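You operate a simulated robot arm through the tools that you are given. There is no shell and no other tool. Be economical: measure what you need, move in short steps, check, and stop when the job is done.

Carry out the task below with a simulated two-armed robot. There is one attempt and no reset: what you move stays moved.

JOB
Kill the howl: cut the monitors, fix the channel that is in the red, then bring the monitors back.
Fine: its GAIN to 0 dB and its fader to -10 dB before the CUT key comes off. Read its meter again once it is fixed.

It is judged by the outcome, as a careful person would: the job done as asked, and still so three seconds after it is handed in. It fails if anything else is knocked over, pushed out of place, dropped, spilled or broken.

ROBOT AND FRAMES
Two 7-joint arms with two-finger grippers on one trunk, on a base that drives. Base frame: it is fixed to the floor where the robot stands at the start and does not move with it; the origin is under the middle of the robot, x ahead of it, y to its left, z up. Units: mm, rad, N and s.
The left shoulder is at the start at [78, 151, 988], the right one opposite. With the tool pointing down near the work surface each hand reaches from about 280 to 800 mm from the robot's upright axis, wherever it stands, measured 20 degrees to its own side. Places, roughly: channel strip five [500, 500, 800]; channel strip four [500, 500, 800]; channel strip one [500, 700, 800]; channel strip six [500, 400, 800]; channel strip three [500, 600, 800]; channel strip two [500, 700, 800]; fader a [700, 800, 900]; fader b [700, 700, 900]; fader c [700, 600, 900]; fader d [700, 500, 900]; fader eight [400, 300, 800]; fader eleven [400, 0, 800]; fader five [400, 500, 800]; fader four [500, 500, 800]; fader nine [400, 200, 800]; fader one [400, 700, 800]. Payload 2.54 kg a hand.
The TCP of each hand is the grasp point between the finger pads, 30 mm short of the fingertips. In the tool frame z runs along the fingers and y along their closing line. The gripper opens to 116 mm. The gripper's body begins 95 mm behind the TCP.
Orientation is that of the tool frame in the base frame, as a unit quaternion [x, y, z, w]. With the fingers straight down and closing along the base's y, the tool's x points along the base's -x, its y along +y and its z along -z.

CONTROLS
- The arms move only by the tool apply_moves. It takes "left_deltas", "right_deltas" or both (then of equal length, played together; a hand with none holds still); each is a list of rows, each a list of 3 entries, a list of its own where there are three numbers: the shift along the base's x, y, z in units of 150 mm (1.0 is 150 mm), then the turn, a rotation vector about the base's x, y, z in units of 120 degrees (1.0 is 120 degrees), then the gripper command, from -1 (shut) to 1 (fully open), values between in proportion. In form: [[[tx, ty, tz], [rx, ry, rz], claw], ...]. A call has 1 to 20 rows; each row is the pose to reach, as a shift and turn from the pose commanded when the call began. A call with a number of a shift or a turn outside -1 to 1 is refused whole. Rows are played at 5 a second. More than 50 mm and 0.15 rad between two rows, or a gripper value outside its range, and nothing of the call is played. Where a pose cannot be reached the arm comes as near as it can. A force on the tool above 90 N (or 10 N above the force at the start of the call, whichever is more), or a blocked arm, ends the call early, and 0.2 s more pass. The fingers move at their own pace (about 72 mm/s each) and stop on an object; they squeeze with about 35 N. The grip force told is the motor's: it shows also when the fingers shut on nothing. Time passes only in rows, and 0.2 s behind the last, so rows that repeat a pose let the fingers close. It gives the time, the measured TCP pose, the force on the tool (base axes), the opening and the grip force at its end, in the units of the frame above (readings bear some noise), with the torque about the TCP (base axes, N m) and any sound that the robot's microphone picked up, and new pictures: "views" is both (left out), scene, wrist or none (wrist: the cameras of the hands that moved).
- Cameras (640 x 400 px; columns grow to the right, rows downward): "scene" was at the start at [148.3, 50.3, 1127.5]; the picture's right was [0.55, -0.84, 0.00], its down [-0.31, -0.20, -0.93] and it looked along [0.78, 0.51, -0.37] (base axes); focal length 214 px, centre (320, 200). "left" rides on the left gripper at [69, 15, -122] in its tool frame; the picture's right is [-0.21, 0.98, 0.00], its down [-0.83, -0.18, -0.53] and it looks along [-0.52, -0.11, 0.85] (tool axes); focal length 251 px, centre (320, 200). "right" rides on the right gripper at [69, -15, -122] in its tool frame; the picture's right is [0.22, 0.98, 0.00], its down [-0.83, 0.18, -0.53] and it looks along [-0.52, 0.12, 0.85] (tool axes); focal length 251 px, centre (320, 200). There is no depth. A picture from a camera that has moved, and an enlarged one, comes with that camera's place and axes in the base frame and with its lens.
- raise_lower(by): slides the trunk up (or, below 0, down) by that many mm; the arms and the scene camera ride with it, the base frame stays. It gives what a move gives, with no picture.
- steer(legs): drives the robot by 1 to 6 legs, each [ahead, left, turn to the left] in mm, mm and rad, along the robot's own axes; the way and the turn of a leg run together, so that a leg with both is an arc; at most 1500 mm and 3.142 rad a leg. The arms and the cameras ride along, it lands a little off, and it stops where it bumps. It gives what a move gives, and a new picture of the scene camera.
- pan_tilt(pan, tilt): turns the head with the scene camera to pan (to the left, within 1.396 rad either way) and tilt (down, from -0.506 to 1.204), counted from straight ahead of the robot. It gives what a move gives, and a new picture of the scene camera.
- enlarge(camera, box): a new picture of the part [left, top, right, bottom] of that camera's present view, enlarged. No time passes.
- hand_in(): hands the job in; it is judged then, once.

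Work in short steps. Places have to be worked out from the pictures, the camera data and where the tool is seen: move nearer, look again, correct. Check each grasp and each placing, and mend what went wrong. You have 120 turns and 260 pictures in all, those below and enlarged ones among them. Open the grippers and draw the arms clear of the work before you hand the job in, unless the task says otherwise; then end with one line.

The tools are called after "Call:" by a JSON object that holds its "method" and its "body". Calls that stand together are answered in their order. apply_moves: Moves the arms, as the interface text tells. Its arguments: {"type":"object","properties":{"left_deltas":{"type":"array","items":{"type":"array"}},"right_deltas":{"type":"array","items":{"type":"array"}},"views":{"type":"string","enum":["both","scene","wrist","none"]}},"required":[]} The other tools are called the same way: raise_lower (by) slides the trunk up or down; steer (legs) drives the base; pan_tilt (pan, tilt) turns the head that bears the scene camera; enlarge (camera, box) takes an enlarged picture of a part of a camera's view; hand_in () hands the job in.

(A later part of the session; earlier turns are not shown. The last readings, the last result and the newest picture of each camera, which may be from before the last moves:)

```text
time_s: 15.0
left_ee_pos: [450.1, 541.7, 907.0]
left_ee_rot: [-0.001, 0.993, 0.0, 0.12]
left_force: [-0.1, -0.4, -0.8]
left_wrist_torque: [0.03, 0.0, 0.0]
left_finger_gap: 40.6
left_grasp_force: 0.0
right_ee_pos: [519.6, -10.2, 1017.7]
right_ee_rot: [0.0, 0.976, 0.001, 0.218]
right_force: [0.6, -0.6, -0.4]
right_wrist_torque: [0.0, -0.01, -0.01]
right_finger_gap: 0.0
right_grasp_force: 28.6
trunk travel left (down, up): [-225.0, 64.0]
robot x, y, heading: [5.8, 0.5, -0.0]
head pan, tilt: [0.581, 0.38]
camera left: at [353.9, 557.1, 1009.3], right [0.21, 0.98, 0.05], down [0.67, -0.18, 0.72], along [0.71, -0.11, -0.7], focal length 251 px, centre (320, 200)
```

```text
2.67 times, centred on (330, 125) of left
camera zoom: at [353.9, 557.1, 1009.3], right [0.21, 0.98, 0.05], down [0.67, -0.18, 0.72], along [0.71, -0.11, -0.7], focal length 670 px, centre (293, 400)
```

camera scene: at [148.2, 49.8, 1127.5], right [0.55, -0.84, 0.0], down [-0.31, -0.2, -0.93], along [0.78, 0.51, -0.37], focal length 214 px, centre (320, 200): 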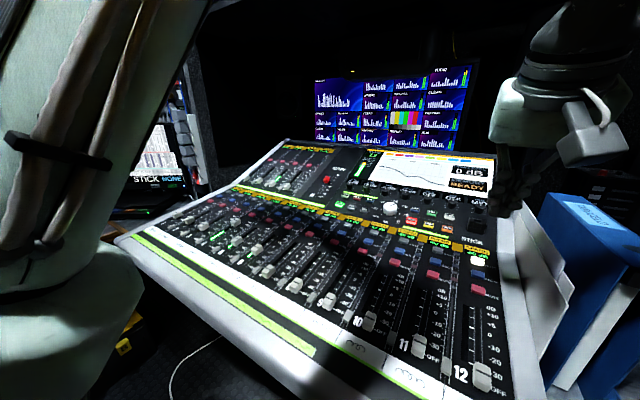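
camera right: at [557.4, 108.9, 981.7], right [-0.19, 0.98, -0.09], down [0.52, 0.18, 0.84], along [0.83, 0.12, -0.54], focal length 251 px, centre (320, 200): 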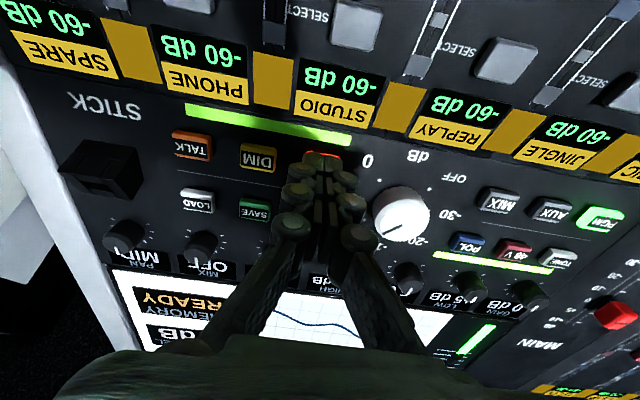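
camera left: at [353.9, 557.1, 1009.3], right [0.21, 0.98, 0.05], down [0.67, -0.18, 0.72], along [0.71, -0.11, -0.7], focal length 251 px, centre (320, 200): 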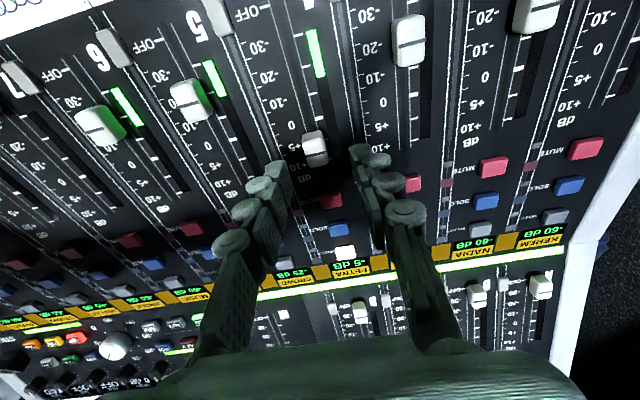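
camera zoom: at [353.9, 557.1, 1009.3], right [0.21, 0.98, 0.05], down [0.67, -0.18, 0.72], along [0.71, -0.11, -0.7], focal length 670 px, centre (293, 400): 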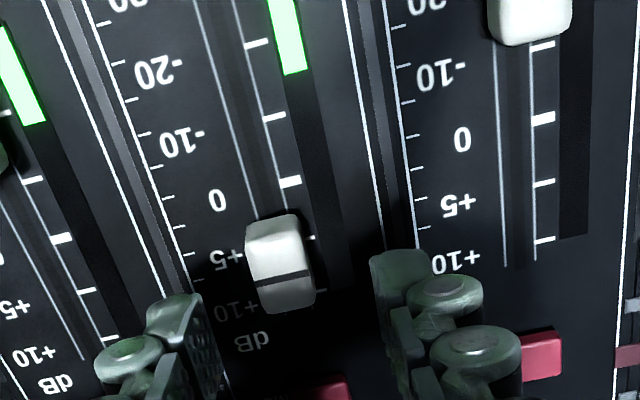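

Centred to within ~2.5 mm. I shift slightly right, descend so the tips pass the cap's sides, then look before closing.

Call:
{"method": "apply_moves", "body": {"left_deltas": [[[0.01, -0.016, -0.07], [0, 0, 0], -0.3], [[0.01, -0.016, -0.15], [0, 0, 0], -0.3], [[0.01, -0.016, -0.21], [0, 0, 0], -0.3]], "views": "wrist"}}

Call:
{"method": "enlarge", "body": {"camera": "left", "box": [220, 50, 440, 200]}}

```text
time_s: 15.8
left_ee_pos: [451.6, 539.4, 875.9]
left_ee_rot: [0.0, 0.993, -0.001, 0.122]
left_force: [0.3, -0.3, -0.2]
left_wrist_torque: [-0.03, 0.01, -0.02]
left_finger_gap: 40.7
left_grasp_force: 0.1
right_ee_pos: [519.8, -9.5, 1017.6]
right_ee_rot: [0.0, 0.976, 0.001, 0.218]
right_force: [-0.3, 0.1, 0.2]
right_wrist_torque: [-0.01, 0.04, -0.04]
right_finger_gap: 0.1
right_grasp_force: 28.3
trunk travel left (down, up): [-225.0, 64.0]
robot x, y, heading: [-1.1, -0.9, 0.005]
head pan, tilt: [0.581, 0.38]
camera left: at [355.3, 554.7, 978.3], right [0.21, 0.98, 0.05], down [0.67, -0.18, 0.72], along [0.71, -0.11, -0.7], focal length 251 px, centre (320, 200)
```

left: 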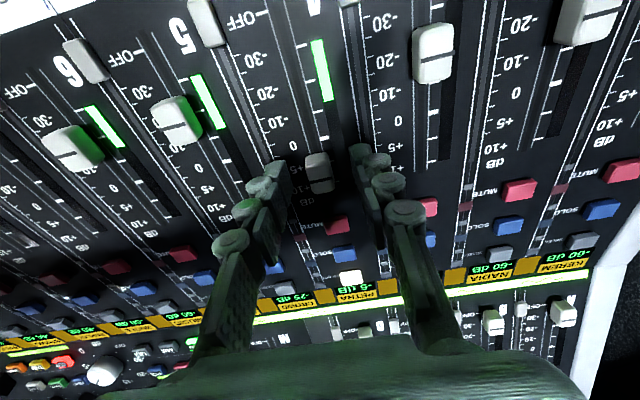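

```text
2.67 times, centred on (330, 125) of left
camera zoom: at [355.3, 554.7, 978.3], right [0.21, 0.98, 0.05], down [0.67, -0.18, 0.72], along [0.71, -0.11, -0.7], focal length 670 px, centre (293, 400)
```

zoom: 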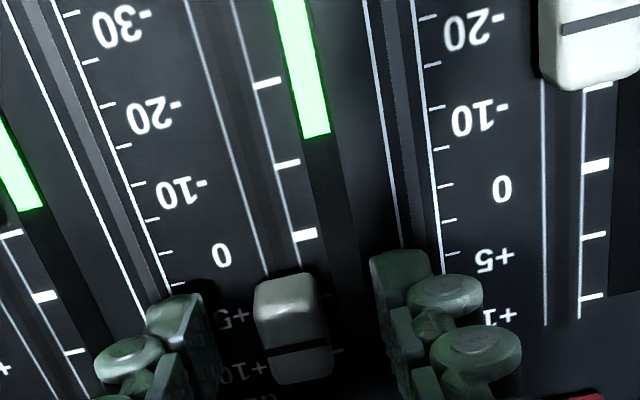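

Groove now triangulates to about (464, 854), so I go 12 mm lower and 4 mm forward before closing, watching the force.

Call:
{"method": "apply_moves", "body": {"left_deltas": [[[0.027, 0, -0.04], [0, 0, 0], -0.3], [[0.027, 0, -0.08], [0, 0, 0], -0.3]], "views": "wrist"}}

Call:
{"method": "enlarge", "body": {"camera": "left", "box": [220, 80, 440, 230]}}

```text
time_s: 16.4
left_ee_pos: [455.1, 539.2, 864.4]
left_ee_rot: [0.0, 0.993, 0.001, 0.121]
left_force: [-0.5, 0.9, 6.8]
left_wrist_torque: [0.08, 0.01, 0.04]
left_finger_gap: 40.6
left_grasp_force: 0.2
right_ee_pos: [519.5, -10.3, 1018.3]
right_ee_rot: [0.001, 0.976, 0.001, 0.219]
right_force: [-0.6, 0.6, 0.1]
right_wrist_torque: [0.0, -0.03, 0.01]
right_finger_gap: 0.1
right_grasp_force: 29.1
trunk travel left (down, up): [-225.0, 64.0]
robot x, y, heading: [0.8, 3.4, 0.002]
head pan, tilt: [0.581, 0.38]
camera left: at [358.9, 554.1, 967.2], right [0.21, 0.98, 0.05], down [0.67, -0.18, 0.72], along [0.71, -0.11, -0.7], focal length 251 px, centre (320, 200)
```

left: 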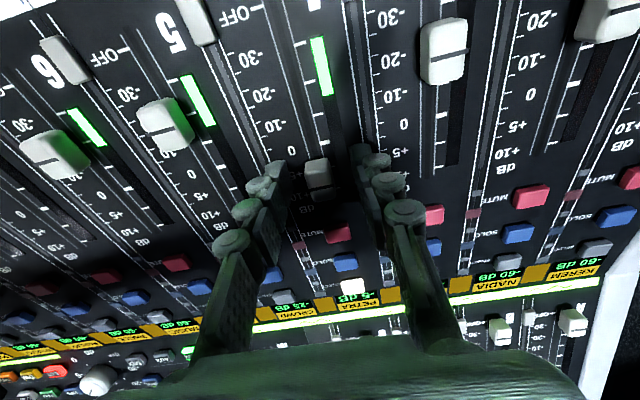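

```text
2.67 times, centred on (330, 155) of left
camera zoom: at [358.9, 554.1, 967.2], right [0.21, 0.98, 0.05], down [0.67, -0.18, 0.72], along [0.71, -0.11, -0.7], focal length 670 px, centre (293, 320)
```

zoom: 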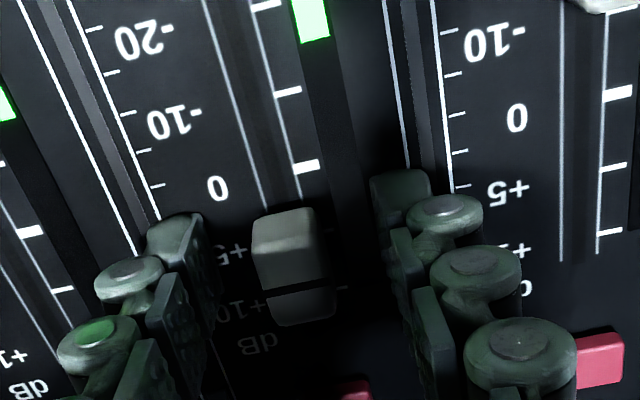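

The 6.8 N upward shows the tips resting on the panel (z ≈ 835 there). I lift 3 mm and close on the cap.

Call:
{"method": "apply_moves", "body": {"left_deltas": [[[0, 0, 0.025], [0, 0, 0], -0.3], [[0, 0, 0.025], [0, 0, 0], -0.6], [[0, 0, 0.025], [0, 0, 0], -0.75], [[0, 0, 0.025], [0, 0, 0], -0.8], [[0, 0, 0.025], [0, 0, 0], -0.8]], "views": "wrist"}}

Call:
{"method": "enlarge", "body": {"camera": "left", "box": [220, 50, 440, 200]}}

```text
time_s: 17.6
left_ee_pos: [455.4, 539.6, 866.7]
left_ee_rot: [0.0, 0.993, 0.0, 0.12]
left_force: [0.2, -2.2, -1.7]
left_wrist_torque: [-0.22, 0.13, 0.73]
left_finger_gap: 15.7
left_grasp_force: 41.5
right_ee_pos: [521.1, -11.0, 1017.2]
right_ee_rot: [0.001, 0.976, 0.0, 0.218]
right_force: [-0.6, 0.5, -0.3]
right_wrist_torque: [0.02, 0.02, 0.0]
right_finger_gap: 0.0
right_grasp_force: 28.6
trunk travel left (down, up): [-225.0, 64.0]
robot x, y, heading: [-1.0, -1.0, -0.002]
head pan, tilt: [0.581, 0.38]
camera left: at [359.3, 554.2, 969.6], right [0.21, 0.98, 0.05], down [0.68, -0.18, 0.72], along [0.71, -0.11, -0.7], focal length 251 px, centre (320, 200)
```

left: 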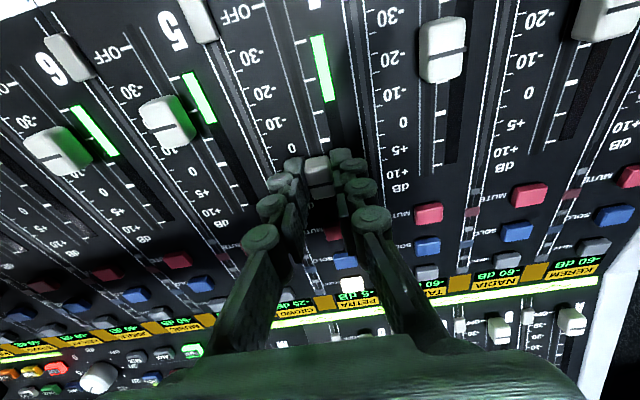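

```text
2.67 times, centred on (330, 125) of left
camera zoom: at [359.3, 554.2, 969.6], right [0.21, 0.98, 0.05], down [0.68, -0.18, 0.72], along [0.71, -0.11, -0.7], focal length 670 px, centre (293, 400)
```

zoom: 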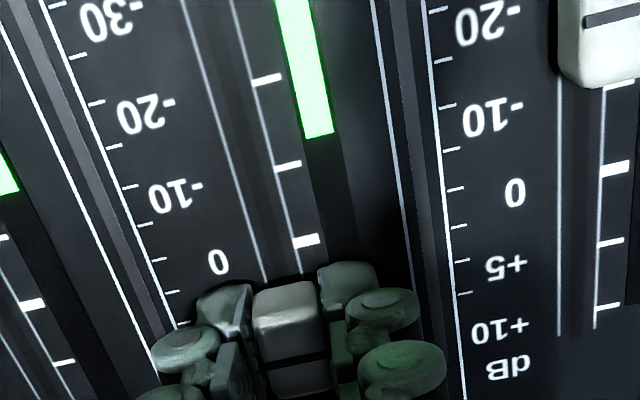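

Cap gripped (15.7 mm). The −10 tick is at x ≈ 428 and the groove's foot at ≈ 467. I slide 32 mm toward the robot along the slope, then re-measure.

Call:
{"method": "apply_moves", "body": {"left_deltas": [[[-0.05, 0, -0.008], [0, 0, 0], -0.8], [[-0.11, 0, -0.017], [0, 0, 0], -0.8], [[-0.17, 0, -0.026], [0, 0, 0], -0.8], [[-0.213, 0, -0.032], [0, 0, 0], -0.8], [[-0.213, 0, -0.032], [0, 0, 0], -0.8]], "views": "wrist"}}

Call:
{"method": "enlarge", "body": {"camera": "left", "box": [220, 50, 440, 200]}}

```text
time_s: 18.8
left_ee_pos: [424.6, 538.2, 861.8]
left_ee_rot: [0.0, 0.993, 0.0, 0.12]
left_force: [-0.1, -8.2, -0.1]
left_wrist_torque: [-0.31, 0.11, 0.62]
left_finger_gap: 16.0
left_grasp_force: 42.3
right_ee_pos: [520.4, -10.9, 1018.4]
right_ee_rot: [0.0, 0.976, 0.001, 0.218]
right_force: [1.2, 0.6, -0.3]
right_wrist_torque: [0.03, 0.02, 0.01]
right_finger_gap: 0.1
right_grasp_force: 28.5
trunk travel left (down, up): [-225.0, 64.0]
robot x, y, heading: [0.6, 2.3, -0.002]
head pan, tilt: [0.581, 0.38]
camera left: at [327.5, 553.5, 965.1], right [0.21, 0.98, 0.05], down [0.67, -0.18, 0.72], along [0.71, -0.11, -0.7], focal length 251 px, centre (320, 200)
```

left: 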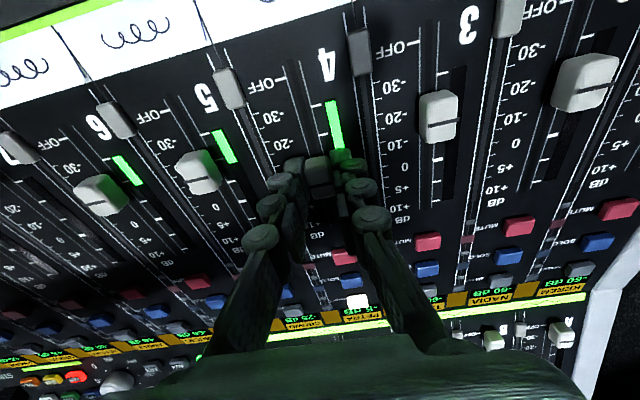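

```text
2.67 times, centred on (330, 125) of left
camera zoom: at [327.5, 553.5, 965.1], right [0.21, 0.98, 0.05], down [0.67, -0.18, 0.72], along [0.71, -0.11, -0.7], focal length 670 px, centre (293, 400)
```

zoom: 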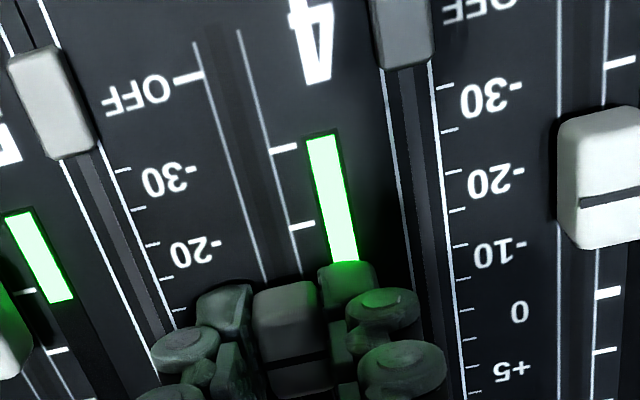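

The groove foot is now about x 436; −10 is at 428. I move another 7.5 mm, then open slightly, lift and look straight along the panel normal.

Call:
{"method": "apply_moves", "body": {"left_deltas": [[[-0.025, 0, -0.004], [0, 0, 0], -0.8], [[-0.05, 0, -0.008], [0, 0, 0], -0.8], [[-0.05, 0, -0.008], [0, 0, 0], -0.8], [[-0.05, 0, -0.008], [0, 0, 0], -0.3], [[-0.05, 0, -0.008], [0, 0, 0], -0.3], [[-0.05, 0, 0.1], [0, 0, 0], -0.3], [[-0.05, 0, 0.3], [0, 0, 0], -0.3]], "views": "wrist"}}

Call:
{"method": "enlarge", "body": {"camera": "left", "box": [220, 50, 440, 200]}}

```text
time_s: 20.4
left_ee_pos: [415.5, 538.0, 907.0]
left_ee_rot: [0.0, 0.993, 0.0, 0.12]
left_force: [-0.8, 0.5, 0.1]
left_wrist_torque: [-0.01, -0.04, -0.01]
left_finger_gap: 40.7
left_grasp_force: 0.0
right_ee_pos: [520.3, -10.4, 1019.4]
right_ee_rot: [0.0, 0.976, 0.001, 0.218]
right_force: [-0.1, 0.0, 0.4]
right_wrist_torque: [-0.04, -0.02, 0.01]
right_finger_gap: 0.0
right_grasp_force: 28.6
trunk travel left (down, up): [-225.0, 64.0]
robot x, y, heading: [-2.2, 1.6, 0.005]
head pan, tilt: [0.581, 0.38]
camera left: at [319.3, 554.4, 1009.5], right [0.21, 0.98, 0.05], down [0.68, -0.18, 0.72], along [0.71, -0.11, -0.7], focal length 251 px, centre (320, 200)
```

left: 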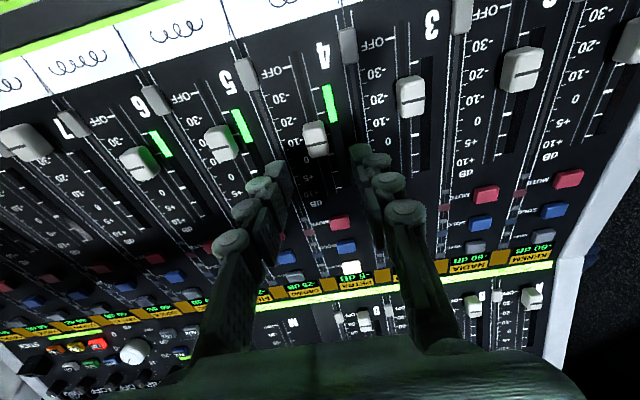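

```text
2.67 times, centred on (330, 125) of left
camera zoom: at [319.3, 554.4, 1009.5], right [0.21, 0.98, 0.05], down [0.68, -0.18, 0.72], along [0.71, -0.11, -0.7], focal length 670 px, centre (293, 400)
```

zoom: 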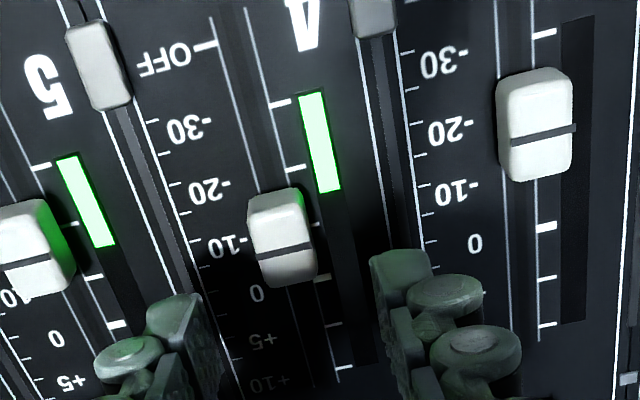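

The cap is near −10 but parallax matters. I raise the hand with the tool upright so its camera looks down along the panel normal over fader 4.

Call:
{"method": "apply_moves", "body": {"left_deltas": [[[0.1, 0.03, 0.1], [0, 0.04, 0], -0.3], [[0.2, 0.03, 0.25], [0, 0.08, 0], -0.3], [[0.31, 0.03, 0.38], [0, 0.115, 0], -0.3], [[0.31, 0.03, 0.38], [0, 0.115, 0], -0.3]], "views": "wrist"}}

Call:
{"method": "enlarge", "body": {"camera": "left", "box": [220, 0, 420, 130]}}

```text
time_s: 21.4
left_ee_pos: [463.1, 542.6, 966.0]
left_ee_rot: [0.001, 1.0, 0.001, 0.0]
left_force: [0.8, 0.2, 0.5]
left_wrist_torque: [0.02, -0.01, -0.04]
left_finger_gap: 40.7
left_grasp_force: 0.0
right_ee_pos: [520.2, -11.0, 1018.3]
right_ee_rot: [0.001, 0.976, 0.001, 0.218]
right_force: [0.7, 0.5, -0.1]
right_wrist_torque: [-0.03, -0.02, 0.01]
right_finger_gap: 0.0
right_grasp_force: 28.4
trunk travel left (down, up): [-225.0, 64.0]
robot x, y, heading: [-1.7, 0.2, 0.003]
head pan, tilt: [0.581, 0.38]
camera left: at [393.9, 558.8, 1087.9], right [0.21, 0.98, 0.0], down [0.83, -0.18, 0.53], along [0.52, -0.11, -0.85], focal length 251 px, centre (320, 200)
```

left: 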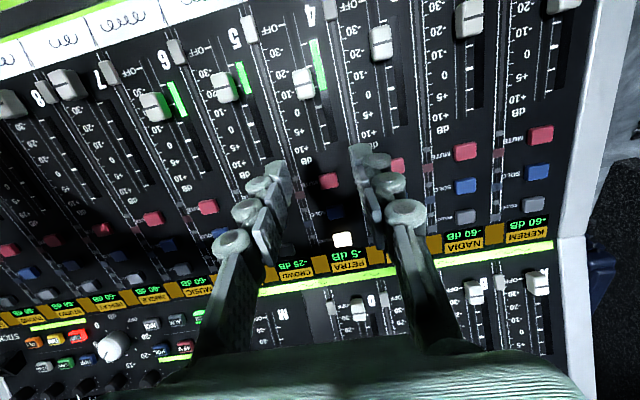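

```text
3.08 times, centred on (320, 65) of left
camera zoom: at [393.9, 558.8, 1087.9], right [0.21, 0.98, 0.0], down [0.83, -0.18, 0.53], along [0.52, -0.11, -0.85], focal length 774 px, centre (320, 615)
```

zoom: 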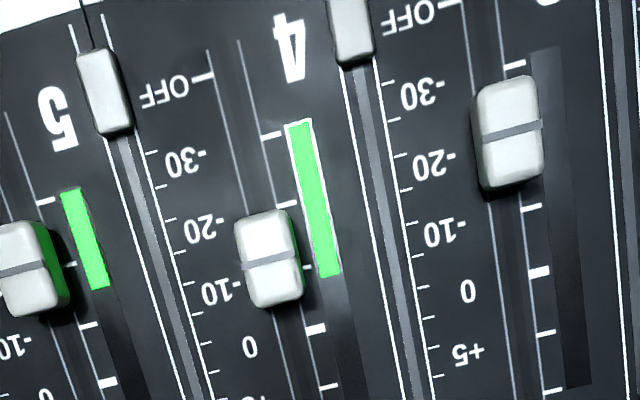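

From nearly straight above, the groove sits ~4 mm below the −10 tick (about −12). I regrip the cap at the same pose and will nudge it +4 mm.

Call:
{"method": "apply_moves", "body": {"left_deltas": [[[-0.1, -0.01, -0.1], [0, -0.06, 0], -0.3], [[-0.25, -0.027, -0.25], [0, -0.115, 0], -0.3], [[-0.31, -0.027, -0.45], [0, -0.115, 0], -0.3], [[-0.31, -0.027, -0.6], [0, -0.115, 0], -0.3], [[-0.31, -0.027, -0.695], [0, -0.115, 0], -0.3], [[-0.31, -0.027, -0.695], [0, -0.115, 0], -0.8], [[-0.31, -0.027, -0.695], [0, -0.115, 0], -0.8], [[-0.31, -0.027, -0.695], [0, -0.115, 0], -0.8]], "views": "wrist"}}

```text
time_s: 23.2
left_ee_pos: [416.5, 540.0, 859.9]
left_ee_rot: [-0.001, 0.993, -0.001, 0.12]
left_force: [-1.1, -7.6, -3.8]
left_wrist_torque: [-0.17, -0.25, 0.82]
left_finger_gap: 15.4
left_grasp_force: 42.0
right_ee_pos: [518.7, -10.4, 1018.1]
right_ee_rot: [0.001, 0.976, 0.0, 0.218]
right_force: [0.2, -0.5, -0.3]
right_wrist_torque: [0.03, 0.05, 0.0]
right_finger_gap: 0.0
right_grasp_force: 28.9
trunk travel left (down, up): [-225.0, 64.0]
robot x, y, heading: [1.1, 0.8, -0.003]
head pan, tilt: [0.581, 0.38]
camera left: at [320.2, 553.4, 961.7], right [0.21, 0.98, 0.05], down [0.68, -0.18, 0.72], along [0.71, -0.12, -0.7], focal length 251 px, centre (320, 200)
```

left: 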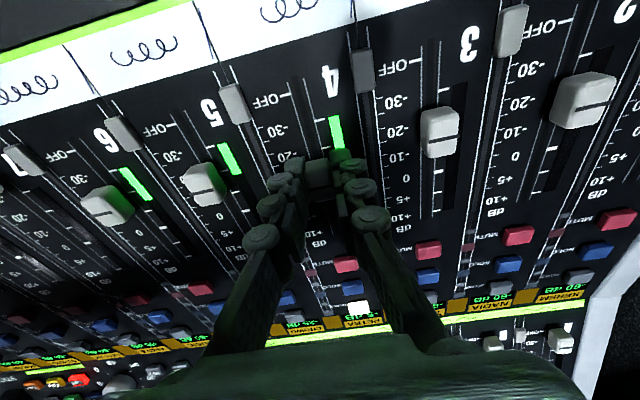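

Gripped again. I nudge +4 mm, release, lift and return to the viewing pose.

Call:
{"method": "apply_moves", "body": {"left_deltas": [[[0.015, 0, 0.002], [0, 0, 0], -0.8], [[0.028, 0, 0.004], [0, 0, 0], -0.8], [[0.028, 0, 0.004], [0, 0, 0], -0.8], [[0.028, 0, 0.004], [0, 0, 0], -0.3], [[0.028, 0, 0.004], [0, 0, 0], -0.3], [[0.028, 0, 0.15], [0, 0, 0], -0.3], [[0.028, 0, 0.35], [0, 0, 0], -0.3], [[0.15, 0.01, 0.5], [0, 0.055, 0], -0.3], [[0.31, 0.027, 0.695], [0, 0.115, 0], -0.3], [[0.31, 0.027, 0.695], [0, 0.115, 0], -0.3]], "views": "none"}}

Call:
{"method": "enlarge", "body": {"camera": "left", "box": [220, 0, 420, 130]}}

```text
time_s: 25.4
left_ee_pos: [462.5, 543.6, 964.1]
left_ee_rot: [0.0, 1.0, -0.001, -0.001]
left_force: [0.4, -0.5, -0.9]
left_wrist_torque: [-0.02, -0.03, 0.01]
left_finger_gap: 40.2
left_grasp_force: 0.0
right_ee_pos: [520.5, -10.6, 1019.2]
right_ee_rot: [0.001, 0.976, 0.0, 0.218]
right_force: [0.2, -0.4, 0.1]
right_wrist_torque: [0.03, 0.02, -0.04]
right_finger_gap: 0.1
right_grasp_force: 28.5
trunk travel left (down, up): [-225.0, 64.0]
robot x, y, heading: [2.1, 2.9, 0.002]
head pan, tilt: [0.581, 0.38]
```

```text
3.08 times, centred on (320, 65) of left
camera zoom: at [394.1, 559.1, 1087.2], right [0.21, 0.98, 0.0], down [0.83, -0.18, 0.53], along [0.52, -0.11, -0.85], focal length 774 px, centre (320, 615)
```

zoom: 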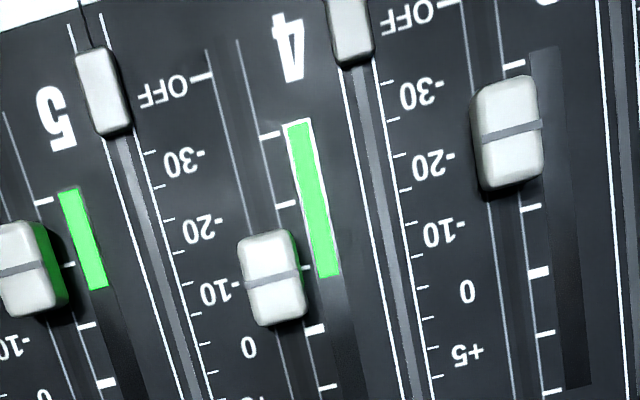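

Groove is now ~1.6 mm past the −10 tick (about −9). I make one fine correction: regrip, move back 1.6 mm, release, and view again.

Call:
{"method": "apply_moves", "body": {"left_deltas": [[[-0.1, -0.01, -0.1], [0, -0.06, 0], -0.3], [[-0.25, -0.037, -0.25], [0, -0.115, 0], -0.3], [[-0.283, -0.037, -0.45], [0, -0.115, 0], -0.3], [[-0.283, -0.037, -0.6], [0, -0.115, 0], -0.3], [[-0.283, -0.037, -0.685], [0, -0.115, 0], -0.3], [[-0.283, -0.037, -0.685], [0, -0.115, 0], -0.8], [[-0.283, -0.037, -0.685], [0, -0.115, 0], -0.8], [[-0.293, -0.037, -0.685], [0, -0.115, 0], -0.8], [[-0.293, -0.037, -0.685], [0, -0.115, 0], -0.8], [[-0.293, -0.037, -0.685], [0, -0.115, 0], -0.3], [[-0.293, -0.037, -0.685], [0, -0.115, 0], -0.3], [[-0.293, -0.037, -0.5], [0, -0.115, 0], -0.3], [[-0.28, -0.037, -0.3], [0, -0.115, 0], -0.3], [[-0.14, -0.02, -0.15], [0, -0.06, 0], -0.3], [[0, 0, 0], [0, 0, 0], -0.3], [[0, 0, 0], [0, 0, 0], -0.3]], "views": "none"}}

Call:
{"method": "enlarge", "body": {"camera": "left", "box": [220, 0, 420, 130]}}

```text
time_s: 28.8
left_ee_pos: [461.8, 544.3, 966.1]
left_ee_rot: [0.0, 1.0, 0.0, -0.001]
left_force: [0.0, -0.7, 0.2]
left_wrist_torque: [0.0, 0.01, -0.01]
left_finger_gap: 40.7
left_grasp_force: 0.0
right_ee_pos: [521.4, -10.5, 1017.6]
right_ee_rot: [0.0, 0.976, 0.001, 0.218]
right_force: [-0.4, 0.1, 0.6]
right_wrist_torque: [-0.01, 0.01, 0.04]
right_finger_gap: 0.2
right_grasp_force: 28.7
trunk travel left (down, up): [-225.0, 64.0]
robot x, y, heading: [1.2, 2.8, 0.002]
head pan, tilt: [0.581, 0.38]
```

```text
3.08 times, centred on (320, 65) of left
camera zoom: at [393.3, 559.6, 1088.4], right [0.21, 0.98, 0.0], down [0.83, -0.18, 0.53], along [0.52, -0.11, -0.85], focal length 774 px, centre (320, 615)
```

zoom: 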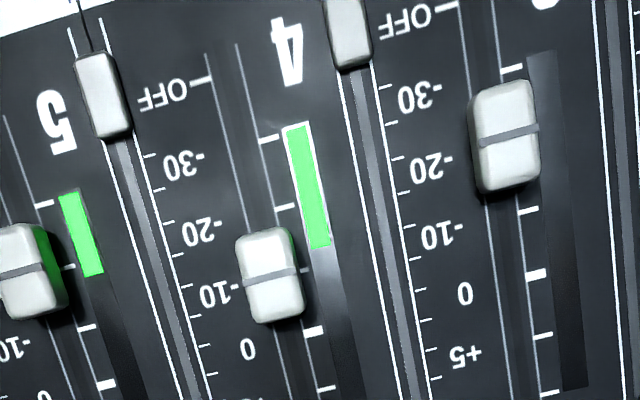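

The fader now reads −10 within about half a dB. Next is the GAIN knob, triangulated at about (751,333,912). The left hand travels there high, with the tool tilted forward.

Call:
{"method": "apply_moves", "body": {"left_deltas": [[[0.15, -0.15, 0.15], [0, -0.07, 0], -0.3], [[0.35, -0.35, 0.25], [0, -0.14, 0], -0.3], [[0.55, -0.55, 0.3], [0, -0.21, 0], -0.3], [[0.75, -0.75, 0.3], [0, -0.22, 0], -0.3], [[0.9, -0.95, 0.3], [0, -0.22, 0], -0.3], [[1.0, -1.0, 0.3], [0, -0.22, 0], -0.3]], "views": "none"}}

Call:
{"method": "apply_moves", "body": {"left_deltas": [[[0.2, -0.2, 0.0], [0, 0, 0], -0.3], [[0.4, -0.35, 0.0], [0, 0, 0], -0.3], [[0.6, -0.4, 0.0], [0, 0, 0], -0.3], [[0.6, -0.4, 0.0], [0, 0, 0], -0.3]]}}

```text
time_s: 30.2
left_ee_pos: [612.4, 393.1, 1007.5]
left_ee_rot: [0.001, 0.974, 0.0, 0.228]
left_force: [-0.2, 0.3, 0.1]
left_wrist_torque: [0.01, 0.0, 0.02]
left_finger_gap: 40.5
left_grasp_force: 0.1
right_ee_pos: [520.4, -11.0, 1019.4]
right_ee_rot: [0.001, 0.976, 0.001, 0.219]
right_force: [0.8, -0.1, -0.8]
right_wrist_torque: [0.03, -0.03, 0.02]
right_finger_gap: 0.0
right_grasp_force: 28.2
trunk travel left (down, up): [-225.0, 64.0]
robot x, y, heading: [-2.4, 0.0, -0.002]
head pan, tilt: [0.581, 0.38]
```

```text
time_s: 31.2
left_ee_pos: [701.6, 332.4, 1009.7]
left_ee_rot: [-0.001, 0.974, 0.0, 0.228]
left_force: [0.3, 0.1, 0.2]
left_wrist_torque: [0.0, -0.01, 0.01]
left_finger_gap: 40.6
left_grasp_force: 0.1
right_ee_pos: [520.5, -10.1, 1017.5]
right_ee_rot: [0.0, 0.976, 0.0, 0.218]
right_force: [-0.2, 0.0, 0.8]
right_wrist_torque: [0.02, 0.01, -0.01]
right_finger_gap: 0.1
right_grasp_force: 28.6
trunk travel left (down, up): [-225.0, 64.0]
robot x, y, heading: [2.2, -1.0, 0.001]
head pan, tilt: [0.581, 0.38]
camera scene: at [148.2, 50.3, 1127.5], right [0.55, -0.84, 0.0], down [-0.31, -0.2, -0.93], along [0.78, 0.51, -0.37], focal length 214 px, centre (320, 200)
camera left: at [586.8, 347.7, 1088.0], right [0.19, 0.98, 0.1], down [0.5, -0.18, 0.85], along [0.84, -0.11, -0.53], focal length 251 px, centre (320, 200)
```

scene: 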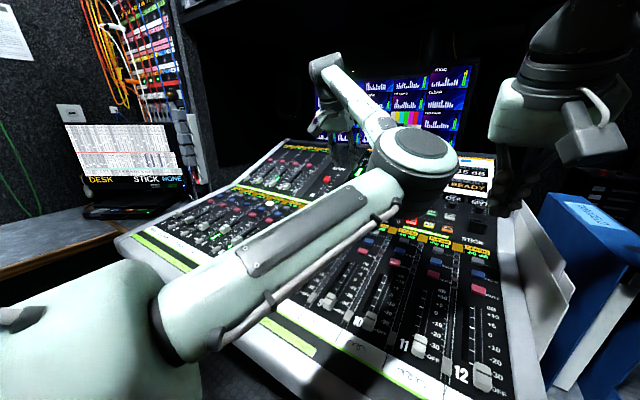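
left: 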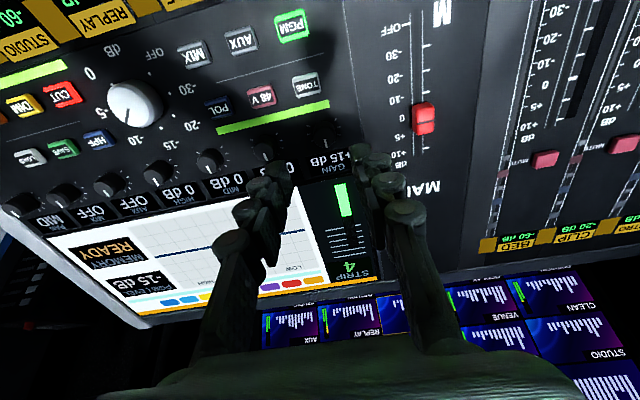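

The hand is over the knob area. I enlarge the wrist view to locate the GAIN knob and read its pointer.

Call:
{"method": "enlarge", "body": {"camera": "left", "box": [220, 90, 440, 240]}}

```text
2.67 times, centred on (330, 165) of left
camera zoom: at [586.8, 347.7, 1088.0], right [0.19, 0.98, 0.1], down [0.5, -0.18, 0.85], along [0.84, -0.11, -0.53], focal length 670 px, centre (293, 293)
```

zoom: 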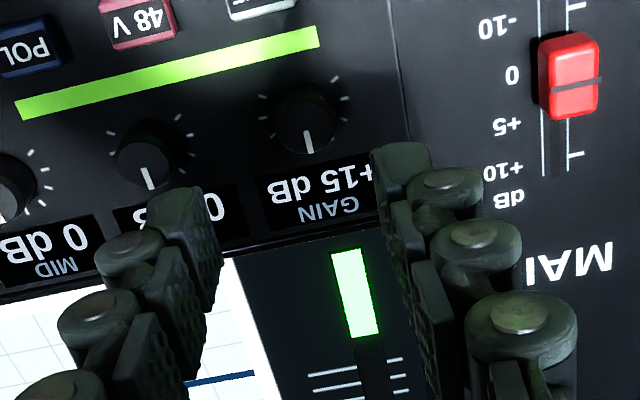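

It is an endless encoder next to a "+15 dB" readout; knob top about (751,336,914). I lower the open fingers to just above it and re-check.

Call:
{"method": "apply_moves", "body": {"left_deltas": [[[0.12, 0.024, -0.13], [0, 0, 0], -0.3], [[0.24, 0.024, -0.28], [0, 0, 0], -0.3], [[0.24, 0.024, -0.4], [0, 0, 0], -0.3], [[0.24, 0.024, -0.4], [0, 0, 0], -0.3]], "views": "wrist"}}

Call:
{"method": "enlarge", "body": {"camera": "left", "box": [220, 90, 440, 240]}}

```text
time_s: 32.2
left_ee_pos: [738.6, 336.2, 948.9]
left_ee_rot: [0.0, 0.973, 0.0, 0.229]
left_force: [-0.9, 0.1, 0.0]
left_wrist_torque: [0.01, 0.0, 0.0]
left_finger_gap: 40.4
left_grasp_force: 0.0
right_ee_pos: [521.3, -10.6, 1017.5]
right_ee_rot: [0.0, 0.976, 0.0, 0.219]
right_force: [-0.3, 1.2, 1.0]
right_wrist_torque: [0.04, 0.03, 0.01]
right_finger_gap: 0.0
right_grasp_force: 29.1
trunk travel left (down, up): [-225.0, 64.0]
robot x, y, heading: [0.9, -0.3, 0.003]
head pan, tilt: [0.581, 0.38]
camera left: at [622.7, 352.3, 1028.7], right [0.19, 0.98, 0.1], down [0.5, -0.18, 0.85], along [0.84, -0.11, -0.53], focal length 251 px, centre (320, 200)
```

left: 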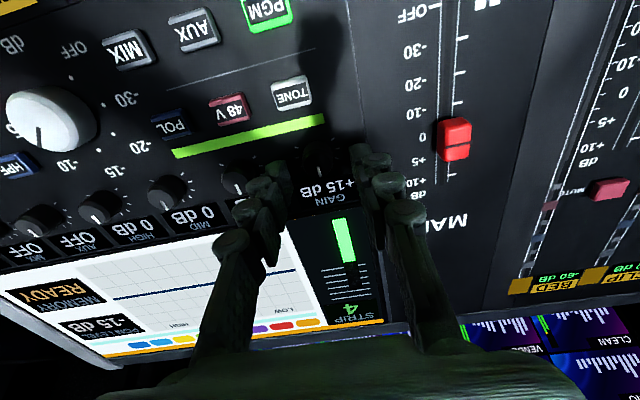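

```text
2.67 times, centred on (330, 165) of left
camera zoom: at [622.7, 352.3, 1028.7], right [0.19, 0.98, 0.1], down [0.5, -0.18, 0.85], along [0.84, -0.11, -0.53], focal length 670 px, centre (293, 293)
```

zoom: 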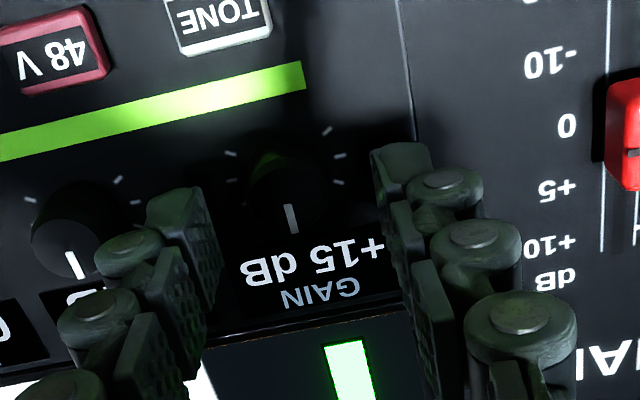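

The tip midpoint lines up with the knob in view. I advance along the tool axis in small steps to straddle the knob, watching the force.

Call:
{"method": "apply_moves", "body": {"left_deltas": [[[0.015, 0.0, -0.03], [0, 0, 0], -0.3], [[0.03, 0.0, -0.06], [0, 0, 0], -0.3], [[0.045, 0.0, -0.09], [0, 0, 0], -0.3]], "views": "wrist"}}

Call:
{"method": "enlarge", "body": {"camera": "left", "box": [220, 90, 440, 240]}}

```text
time_s: 33.0
left_ee_pos: [746.0, 336.7, 936.2]
left_ee_rot: [0.001, 0.973, 0.0, 0.229]
left_force: [0.2, 0.0, 0.0]
left_wrist_torque: [0.0, 0.02, -0.01]
left_finger_gap: 40.5
left_grasp_force: 0.1
right_ee_pos: [519.9, -9.7, 1017.0]
right_ee_rot: [0.0, 0.976, 0.001, 0.218]
right_force: [-0.2, 0.6, -1.2]
right_wrist_torque: [0.02, -0.02, -0.01]
right_finger_gap: 0.0
right_grasp_force: 29.1
trunk travel left (down, up): [-225.0, 64.0]
robot x, y, heading: [2.7, -1.8, 0.001]
head pan, tilt: [0.581, 0.38]
camera left: at [629.2, 352.2, 1015.1], right [0.19, 0.98, 0.1], down [0.5, -0.18, 0.85], along [0.84, -0.11, -0.53], focal length 251 px, centre (320, 200)
```

left: 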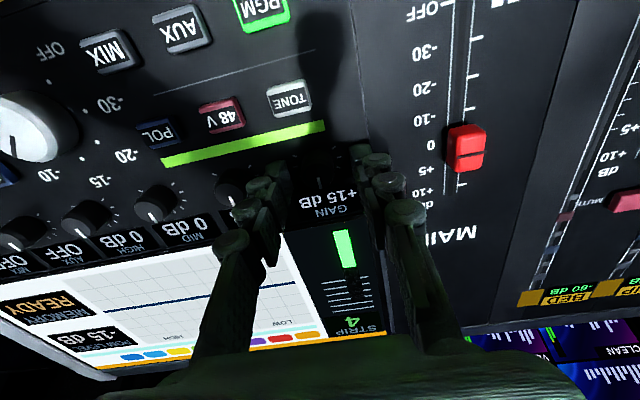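

```text
2.67 times, centred on (330, 165) of left
camera zoom: at [629.2, 352.2, 1015.1], right [0.19, 0.98, 0.1], down [0.5, -0.18, 0.85], along [0.84, -0.11, -0.53], focal length 670 px, centre (293, 293)
```

zoom: 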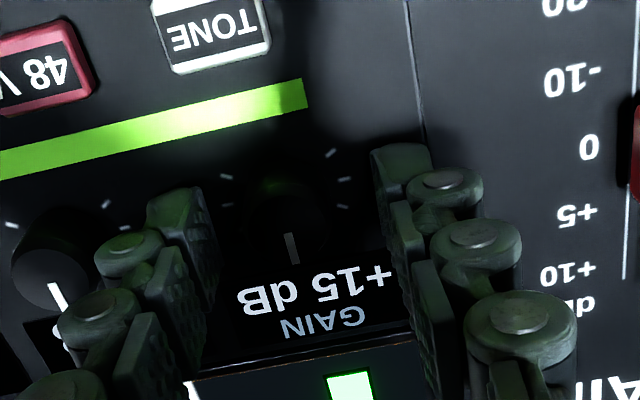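

Rays from the other cameras cross at y 336 to give the knob at about (760,336,910), so the tips are level with its upper part. I advance another 7 mm along the axis.

Call:
{"method": "apply_moves", "body": {"left_deltas": [[[0.01, 0.0, -0.02], [0, 0, 0], -0.3], [[0.022, 0.0, -0.042], [0, 0, 0], -0.3]], "views": "wrist"}}

Call:
{"method": "enlarge", "body": {"camera": "left", "box": [250, 100, 400, 200]}}

```text
time_s: 33.6
left_ee_pos: [746.3, 337.1, 932.7]
left_ee_rot: [0.001, 0.973, 0.0, 0.23]
left_force: [-6.2, 0.8, 9.6]
left_wrist_torque: [0.12, 0.14, 0.02]
left_finger_gap: 41.5
left_grasp_force: 0.5
right_ee_pos: [519.9, -10.8, 1019.0]
right_ee_rot: [0.0, 0.976, 0.002, 0.219]
right_force: [0.5, -0.6, -0.3]
right_wrist_torque: [0.01, 0.0, -0.01]
right_finger_gap: 0.0
right_grasp_force: 28.7
trunk travel left (down, up): [-225.0, 64.0]
robot x, y, heading: [-1.4, 1.5, -0.004]
head pan, tilt: [0.581, 0.38]
camera left: at [630.4, 352.9, 1011.7], right [0.19, 0.98, 0.1], down [0.5, -0.18, 0.85], along [0.85, -0.11, -0.52], focal length 251 px, centre (320, 200)
```

left: 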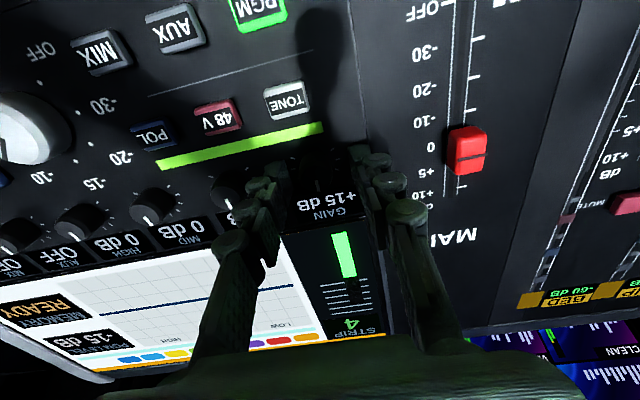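

```text
4.00 times, centred on (325, 150) of left
camera zoom: at [630.4, 352.9, 1011.7], right [0.19, 0.98, 0.1], down [0.5, -0.18, 0.85], along [0.85, -0.11, -0.52], focal length 1006 px, centre (300, 400)
```

zoom: 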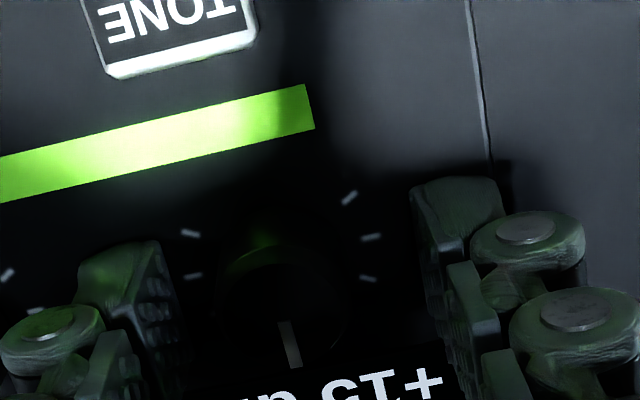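

The tips touch the panel here at z ≈ 906 on both sides of the knob; the panel leans about 30°. I back off 3 mm, centre on the knob and close.

Call:
{"method": "apply_moves", "body": {"left_deltas": [[[-0.027, -0.008, 0.012], [0, 0, 0], -0.3], [[-0.027, -0.008, 0.012], [0, 0, 0], -0.55], [[-0.027, -0.008, 0.012], [0, 0, 0], -0.7], [[-0.027, -0.008, 0.012], [0, 0, 0], -0.8], [[-0.027, -0.008, 0.012], [0, 0, 0], -0.8]], "views": "wrist"}}

Call:
{"method": "enlarge", "body": {"camera": "left", "box": [250, 100, 400, 200]}}

```text
time_s: 34.8
left_ee_pos: [743.8, 335.9, 932.5]
left_ee_rot: [0.001, 0.973, 0.0, 0.229]
left_force: [-6.8, 0.7, 2.2]
left_wrist_torque: [-0.02, 0.08, -0.03]
left_finger_gap: 20.3
left_grasp_force: 45.3
right_ee_pos: [518.6, -10.5, 1017.9]
right_ee_rot: [0.001, 0.976, 0.001, 0.219]
right_force: [0.1, 0.1, -0.1]
right_wrist_torque: [0.0, -0.02, 0.04]
right_finger_gap: 0.0
right_grasp_force: 28.9
trunk travel left (down, up): [-225.0, 64.0]
robot x, y, heading: [0.1, 2.0, 0.001]
head pan, tilt: [0.581, 0.38]
camera left: at [627.3, 351.2, 1010.9], right [0.19, 0.98, 0.1], down [0.5, -0.18, 0.85], along [0.84, -0.11, -0.53], focal length 251 px, centre (320, 200)
```

left: 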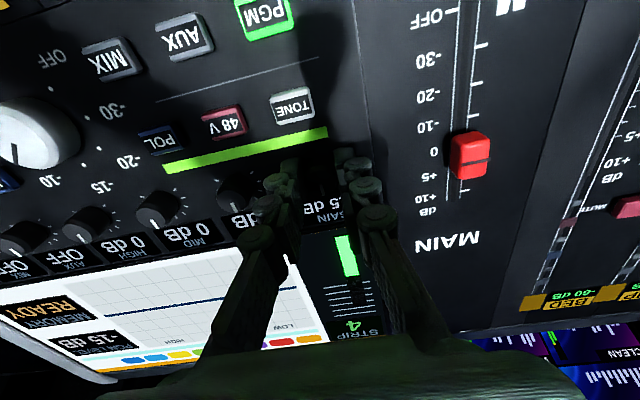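

```text
4.00 times, centred on (325, 150) of left
camera zoom: at [627.3, 351.2, 1010.9], right [0.19, 0.98, 0.1], down [0.5, -0.18, 0.85], along [0.84, -0.11, -0.53], focal length 1006 px, centre (300, 400)
```

zoom: 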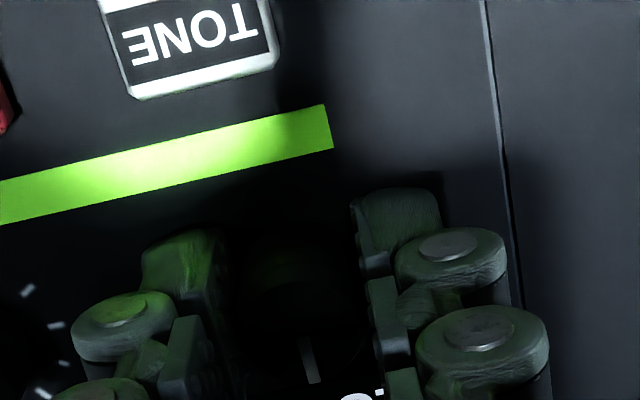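

Knob gripped (20 mm). I turn it 20° anticlockwise about the tool axis and check the readout.

Call:
{"method": "apply_moves", "body": {"left_deltas": [[[0, 0, 0], [-0.025, 0, 0.05], -0.8], [[0, 0, 0], [-0.05, 0, 0.1], -0.8], [[0, 0, 0], [-0.074, 0, 0.149], -0.8], [[0, 0, 0], [-0.074, 0, 0.149], -0.8]], "views": "wrist"}}

Call:
{"method": "enlarge", "body": {"camera": "left", "box": [220, 100, 420, 240]}}

```text
time_s: 35.8
left_ee_pos: [744.2, 335.3, 932.2]
left_ee_rot: [-0.17, 0.959, -0.039, 0.225]
left_force: [-10.2, -0.3, 0.4]
left_wrist_torque: [-0.02, 0.41, 0.06]
left_finger_gap: 19.8
left_grasp_force: 44.2
right_ee_pos: [519.0, -11.2, 1018.9]
right_ee_rot: [0.001, 0.976, 0.001, 0.219]
right_force: [-0.2, 0.0, 0.9]
right_wrist_torque: [0.02, 0.02, 0.04]
right_finger_gap: 0.0
right_grasp_force: 28.3
trunk travel left (down, up): [-225.0, 64.0]
robot x, y, heading: [2.6, -1.8, -0.001]
head pan, tilt: [0.581, 0.38]
camera left: at [626.6, 326.4, 1010.6], right [-0.12, 0.99, -0.06], down [0.51, 0.11, 0.85], along [0.85, 0.07, -0.52], focal length 251 px, centre (320, 200)
```

left: 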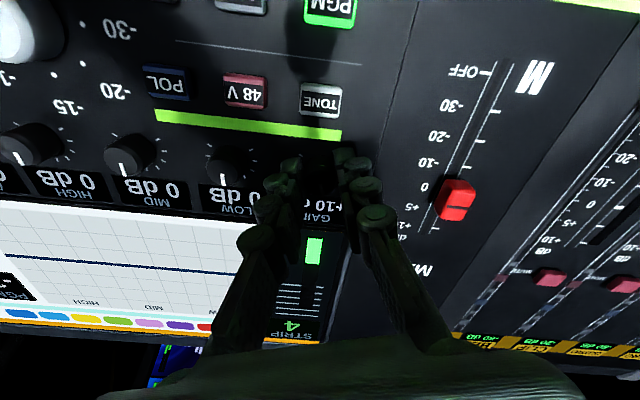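

```text
2.86 times, centred on (320, 170) of left
camera zoom: at [626.6, 326.4, 1010.6], right [-0.12, 0.99, -0.06], down [0.51, 0.11, 0.85], along [0.85, 0.07, -0.52], focal length 718 px, centre (320, 286)
```

zoom: 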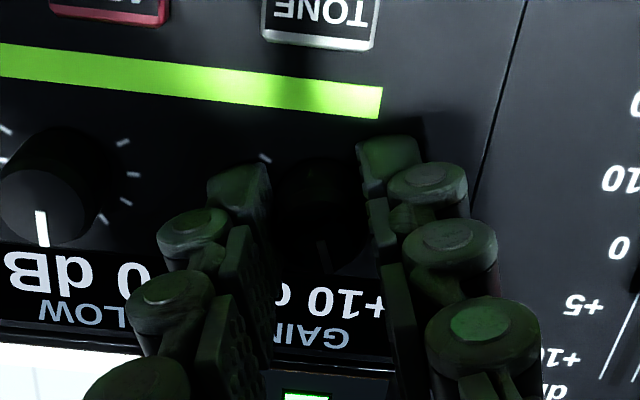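

The readout fell from +15 to +10 dB after 20°. I turn another 20°.

Call:
{"method": "apply_moves", "body": {"left_deltas": [[[0, 0, 0], [-0.025, 0, 0.05], -0.8], [[0, 0, 0], [-0.05, 0, 0.1], -0.8], [[0, 0, 0], [-0.074, 0, 0.149], -0.8], [[0, 0, 0], [-0.074, 0, 0.149], -0.8]], "views": "wrist"}}

Call:
{"method": "enlarge", "body": {"camera": "left", "box": [220, 100, 420, 240]}}

```text
time_s: 36.8
left_ee_pos: [742.5, 335.2, 932.8]
left_ee_rot: [-0.332, 0.913, -0.084, 0.222]
left_force: [5.3, 5.2, -2.1]
left_wrist_torque: [0.17, 0.4, 0.33]
left_finger_gap: 20.0
left_grasp_force: 44.9
left hand out of reach, approached as far as the arm can: row 3, 4
right_ee_pos: [521.8, -11.2, 1017.1]
right_ee_rot: [0.001, 0.976, 0.0, 0.219]
right_force: [0.4, 0.1, 0.4]
right_wrist_torque: [-0.02, 0.0, 0.02]
right_finger_gap: 0.0
right_grasp_force: 28.5
trunk travel left (down, up): [-225.0, 64.0]
robot x, y, heading: [-1.3, 1.2, 0.0]
head pan, tilt: [0.581, 0.38]
camera left: at [631.1, 303.6, 1011.9], right [-0.41, 0.89, -0.22], down [0.42, 0.39, 0.82], along [0.81, 0.24, -0.53], focal length 251 px, centre (320, 200)
```

left: 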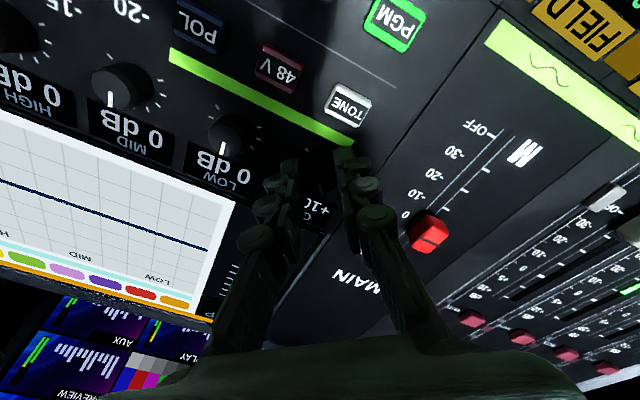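

```text
2.86 times, centred on (320, 170) of left
camera zoom: at [631.1, 303.6, 1011.9], right [-0.41, 0.89, -0.22], down [0.42, 0.39, 0.82], along [0.81, 0.24, -0.53], focal length 718 px, centre (320, 286)
```

zoom: 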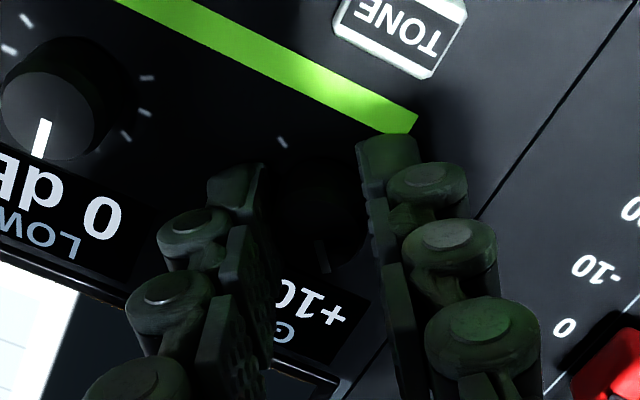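

Still +10 after 40°, and this arm is at its reach limit. It looks like detents of about 30° per 5 dB. I release, back off slightly along the axis, and turn the hand back 60° to regrip.

Call:
{"method": "apply_moves", "body": {"left_deltas": [[[0, 0, 0], [0, 0, 0], -0.5], [[0, 0, 0], [0, 0, 0], -0.3], [[-0.02, 0, 0.04], [0, 0, 0], -0.3], [[-0.03, 0, 0.07], [0.03, 0, -0.06], -0.3], [[-0.03, 0, 0.07], [0.06, 0, -0.12], -0.3], [[-0.03, 0, 0.07], [0.09, 0, -0.18], -0.3], [[-0.03, 0, 0.07], [0.12, 0, -0.24], -0.3], [[-0.03, 0, 0.07], [0.15, 0, -0.3], -0.3], [[-0.03, 0, 0.07], [0.18, 0, -0.36], -0.3], [[-0.03, 0, 0.07], [0.21, 0, -0.42], -0.3], [[-0.03, 0, 0.07], [0.223, 0, -0.447], -0.3], [[-0.03, 0, 0.07], [0.223, 0, -0.447], -0.3]], "views": "wrist"}}

Call:
{"method": "enlarge", "body": {"camera": "left", "box": [220, 90, 420, 230]}}

```text
time_s: 39.4
left_ee_pos: [737.7, 333.4, 942.4]
left_ee_rot: [0.17, 0.959, 0.04, 0.225]
left_force: [-0.1, 0.1, 0.7]
left_wrist_torque: [-0.02, -0.01, 0.03]
left_finger_gap: 40.6
left_grasp_force: 0.1
right_ee_pos: [520.5, -10.4, 1018.4]
right_ee_rot: [0.0, 0.976, 0.0, 0.218]
right_force: [-1.2, -0.4, -0.3]
right_wrist_torque: [0.01, -0.02, 0.02]
right_finger_gap: 0.0
right_grasp_force: 28.6
trunk travel left (down, up): [-225.0, 64.0]
robot x, y, heading: [1.4, 2.3, -0.0]
head pan, tilt: [0.581, 0.38]
camera left: at [629.8, 372.1, 1026.1], right [0.48, 0.84, 0.24], down [0.4, -0.46, 0.8], along [0.78, -0.29, -0.56], focal length 251 px, centre (320, 200)
```

left: 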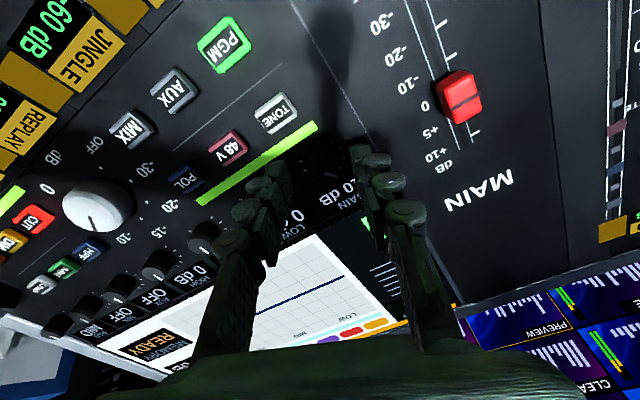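

```text
2.86 times, centred on (320, 160) of left
camera zoom: at [629.8, 372.1, 1026.1], right [0.48, 0.84, 0.24], down [0.4, -0.46, 0.8], along [0.78, -0.29, -0.56], focal length 718 px, centre (320, 314)
```

zoom: 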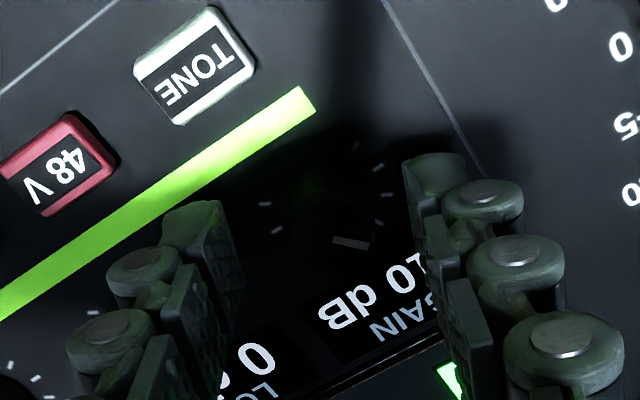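

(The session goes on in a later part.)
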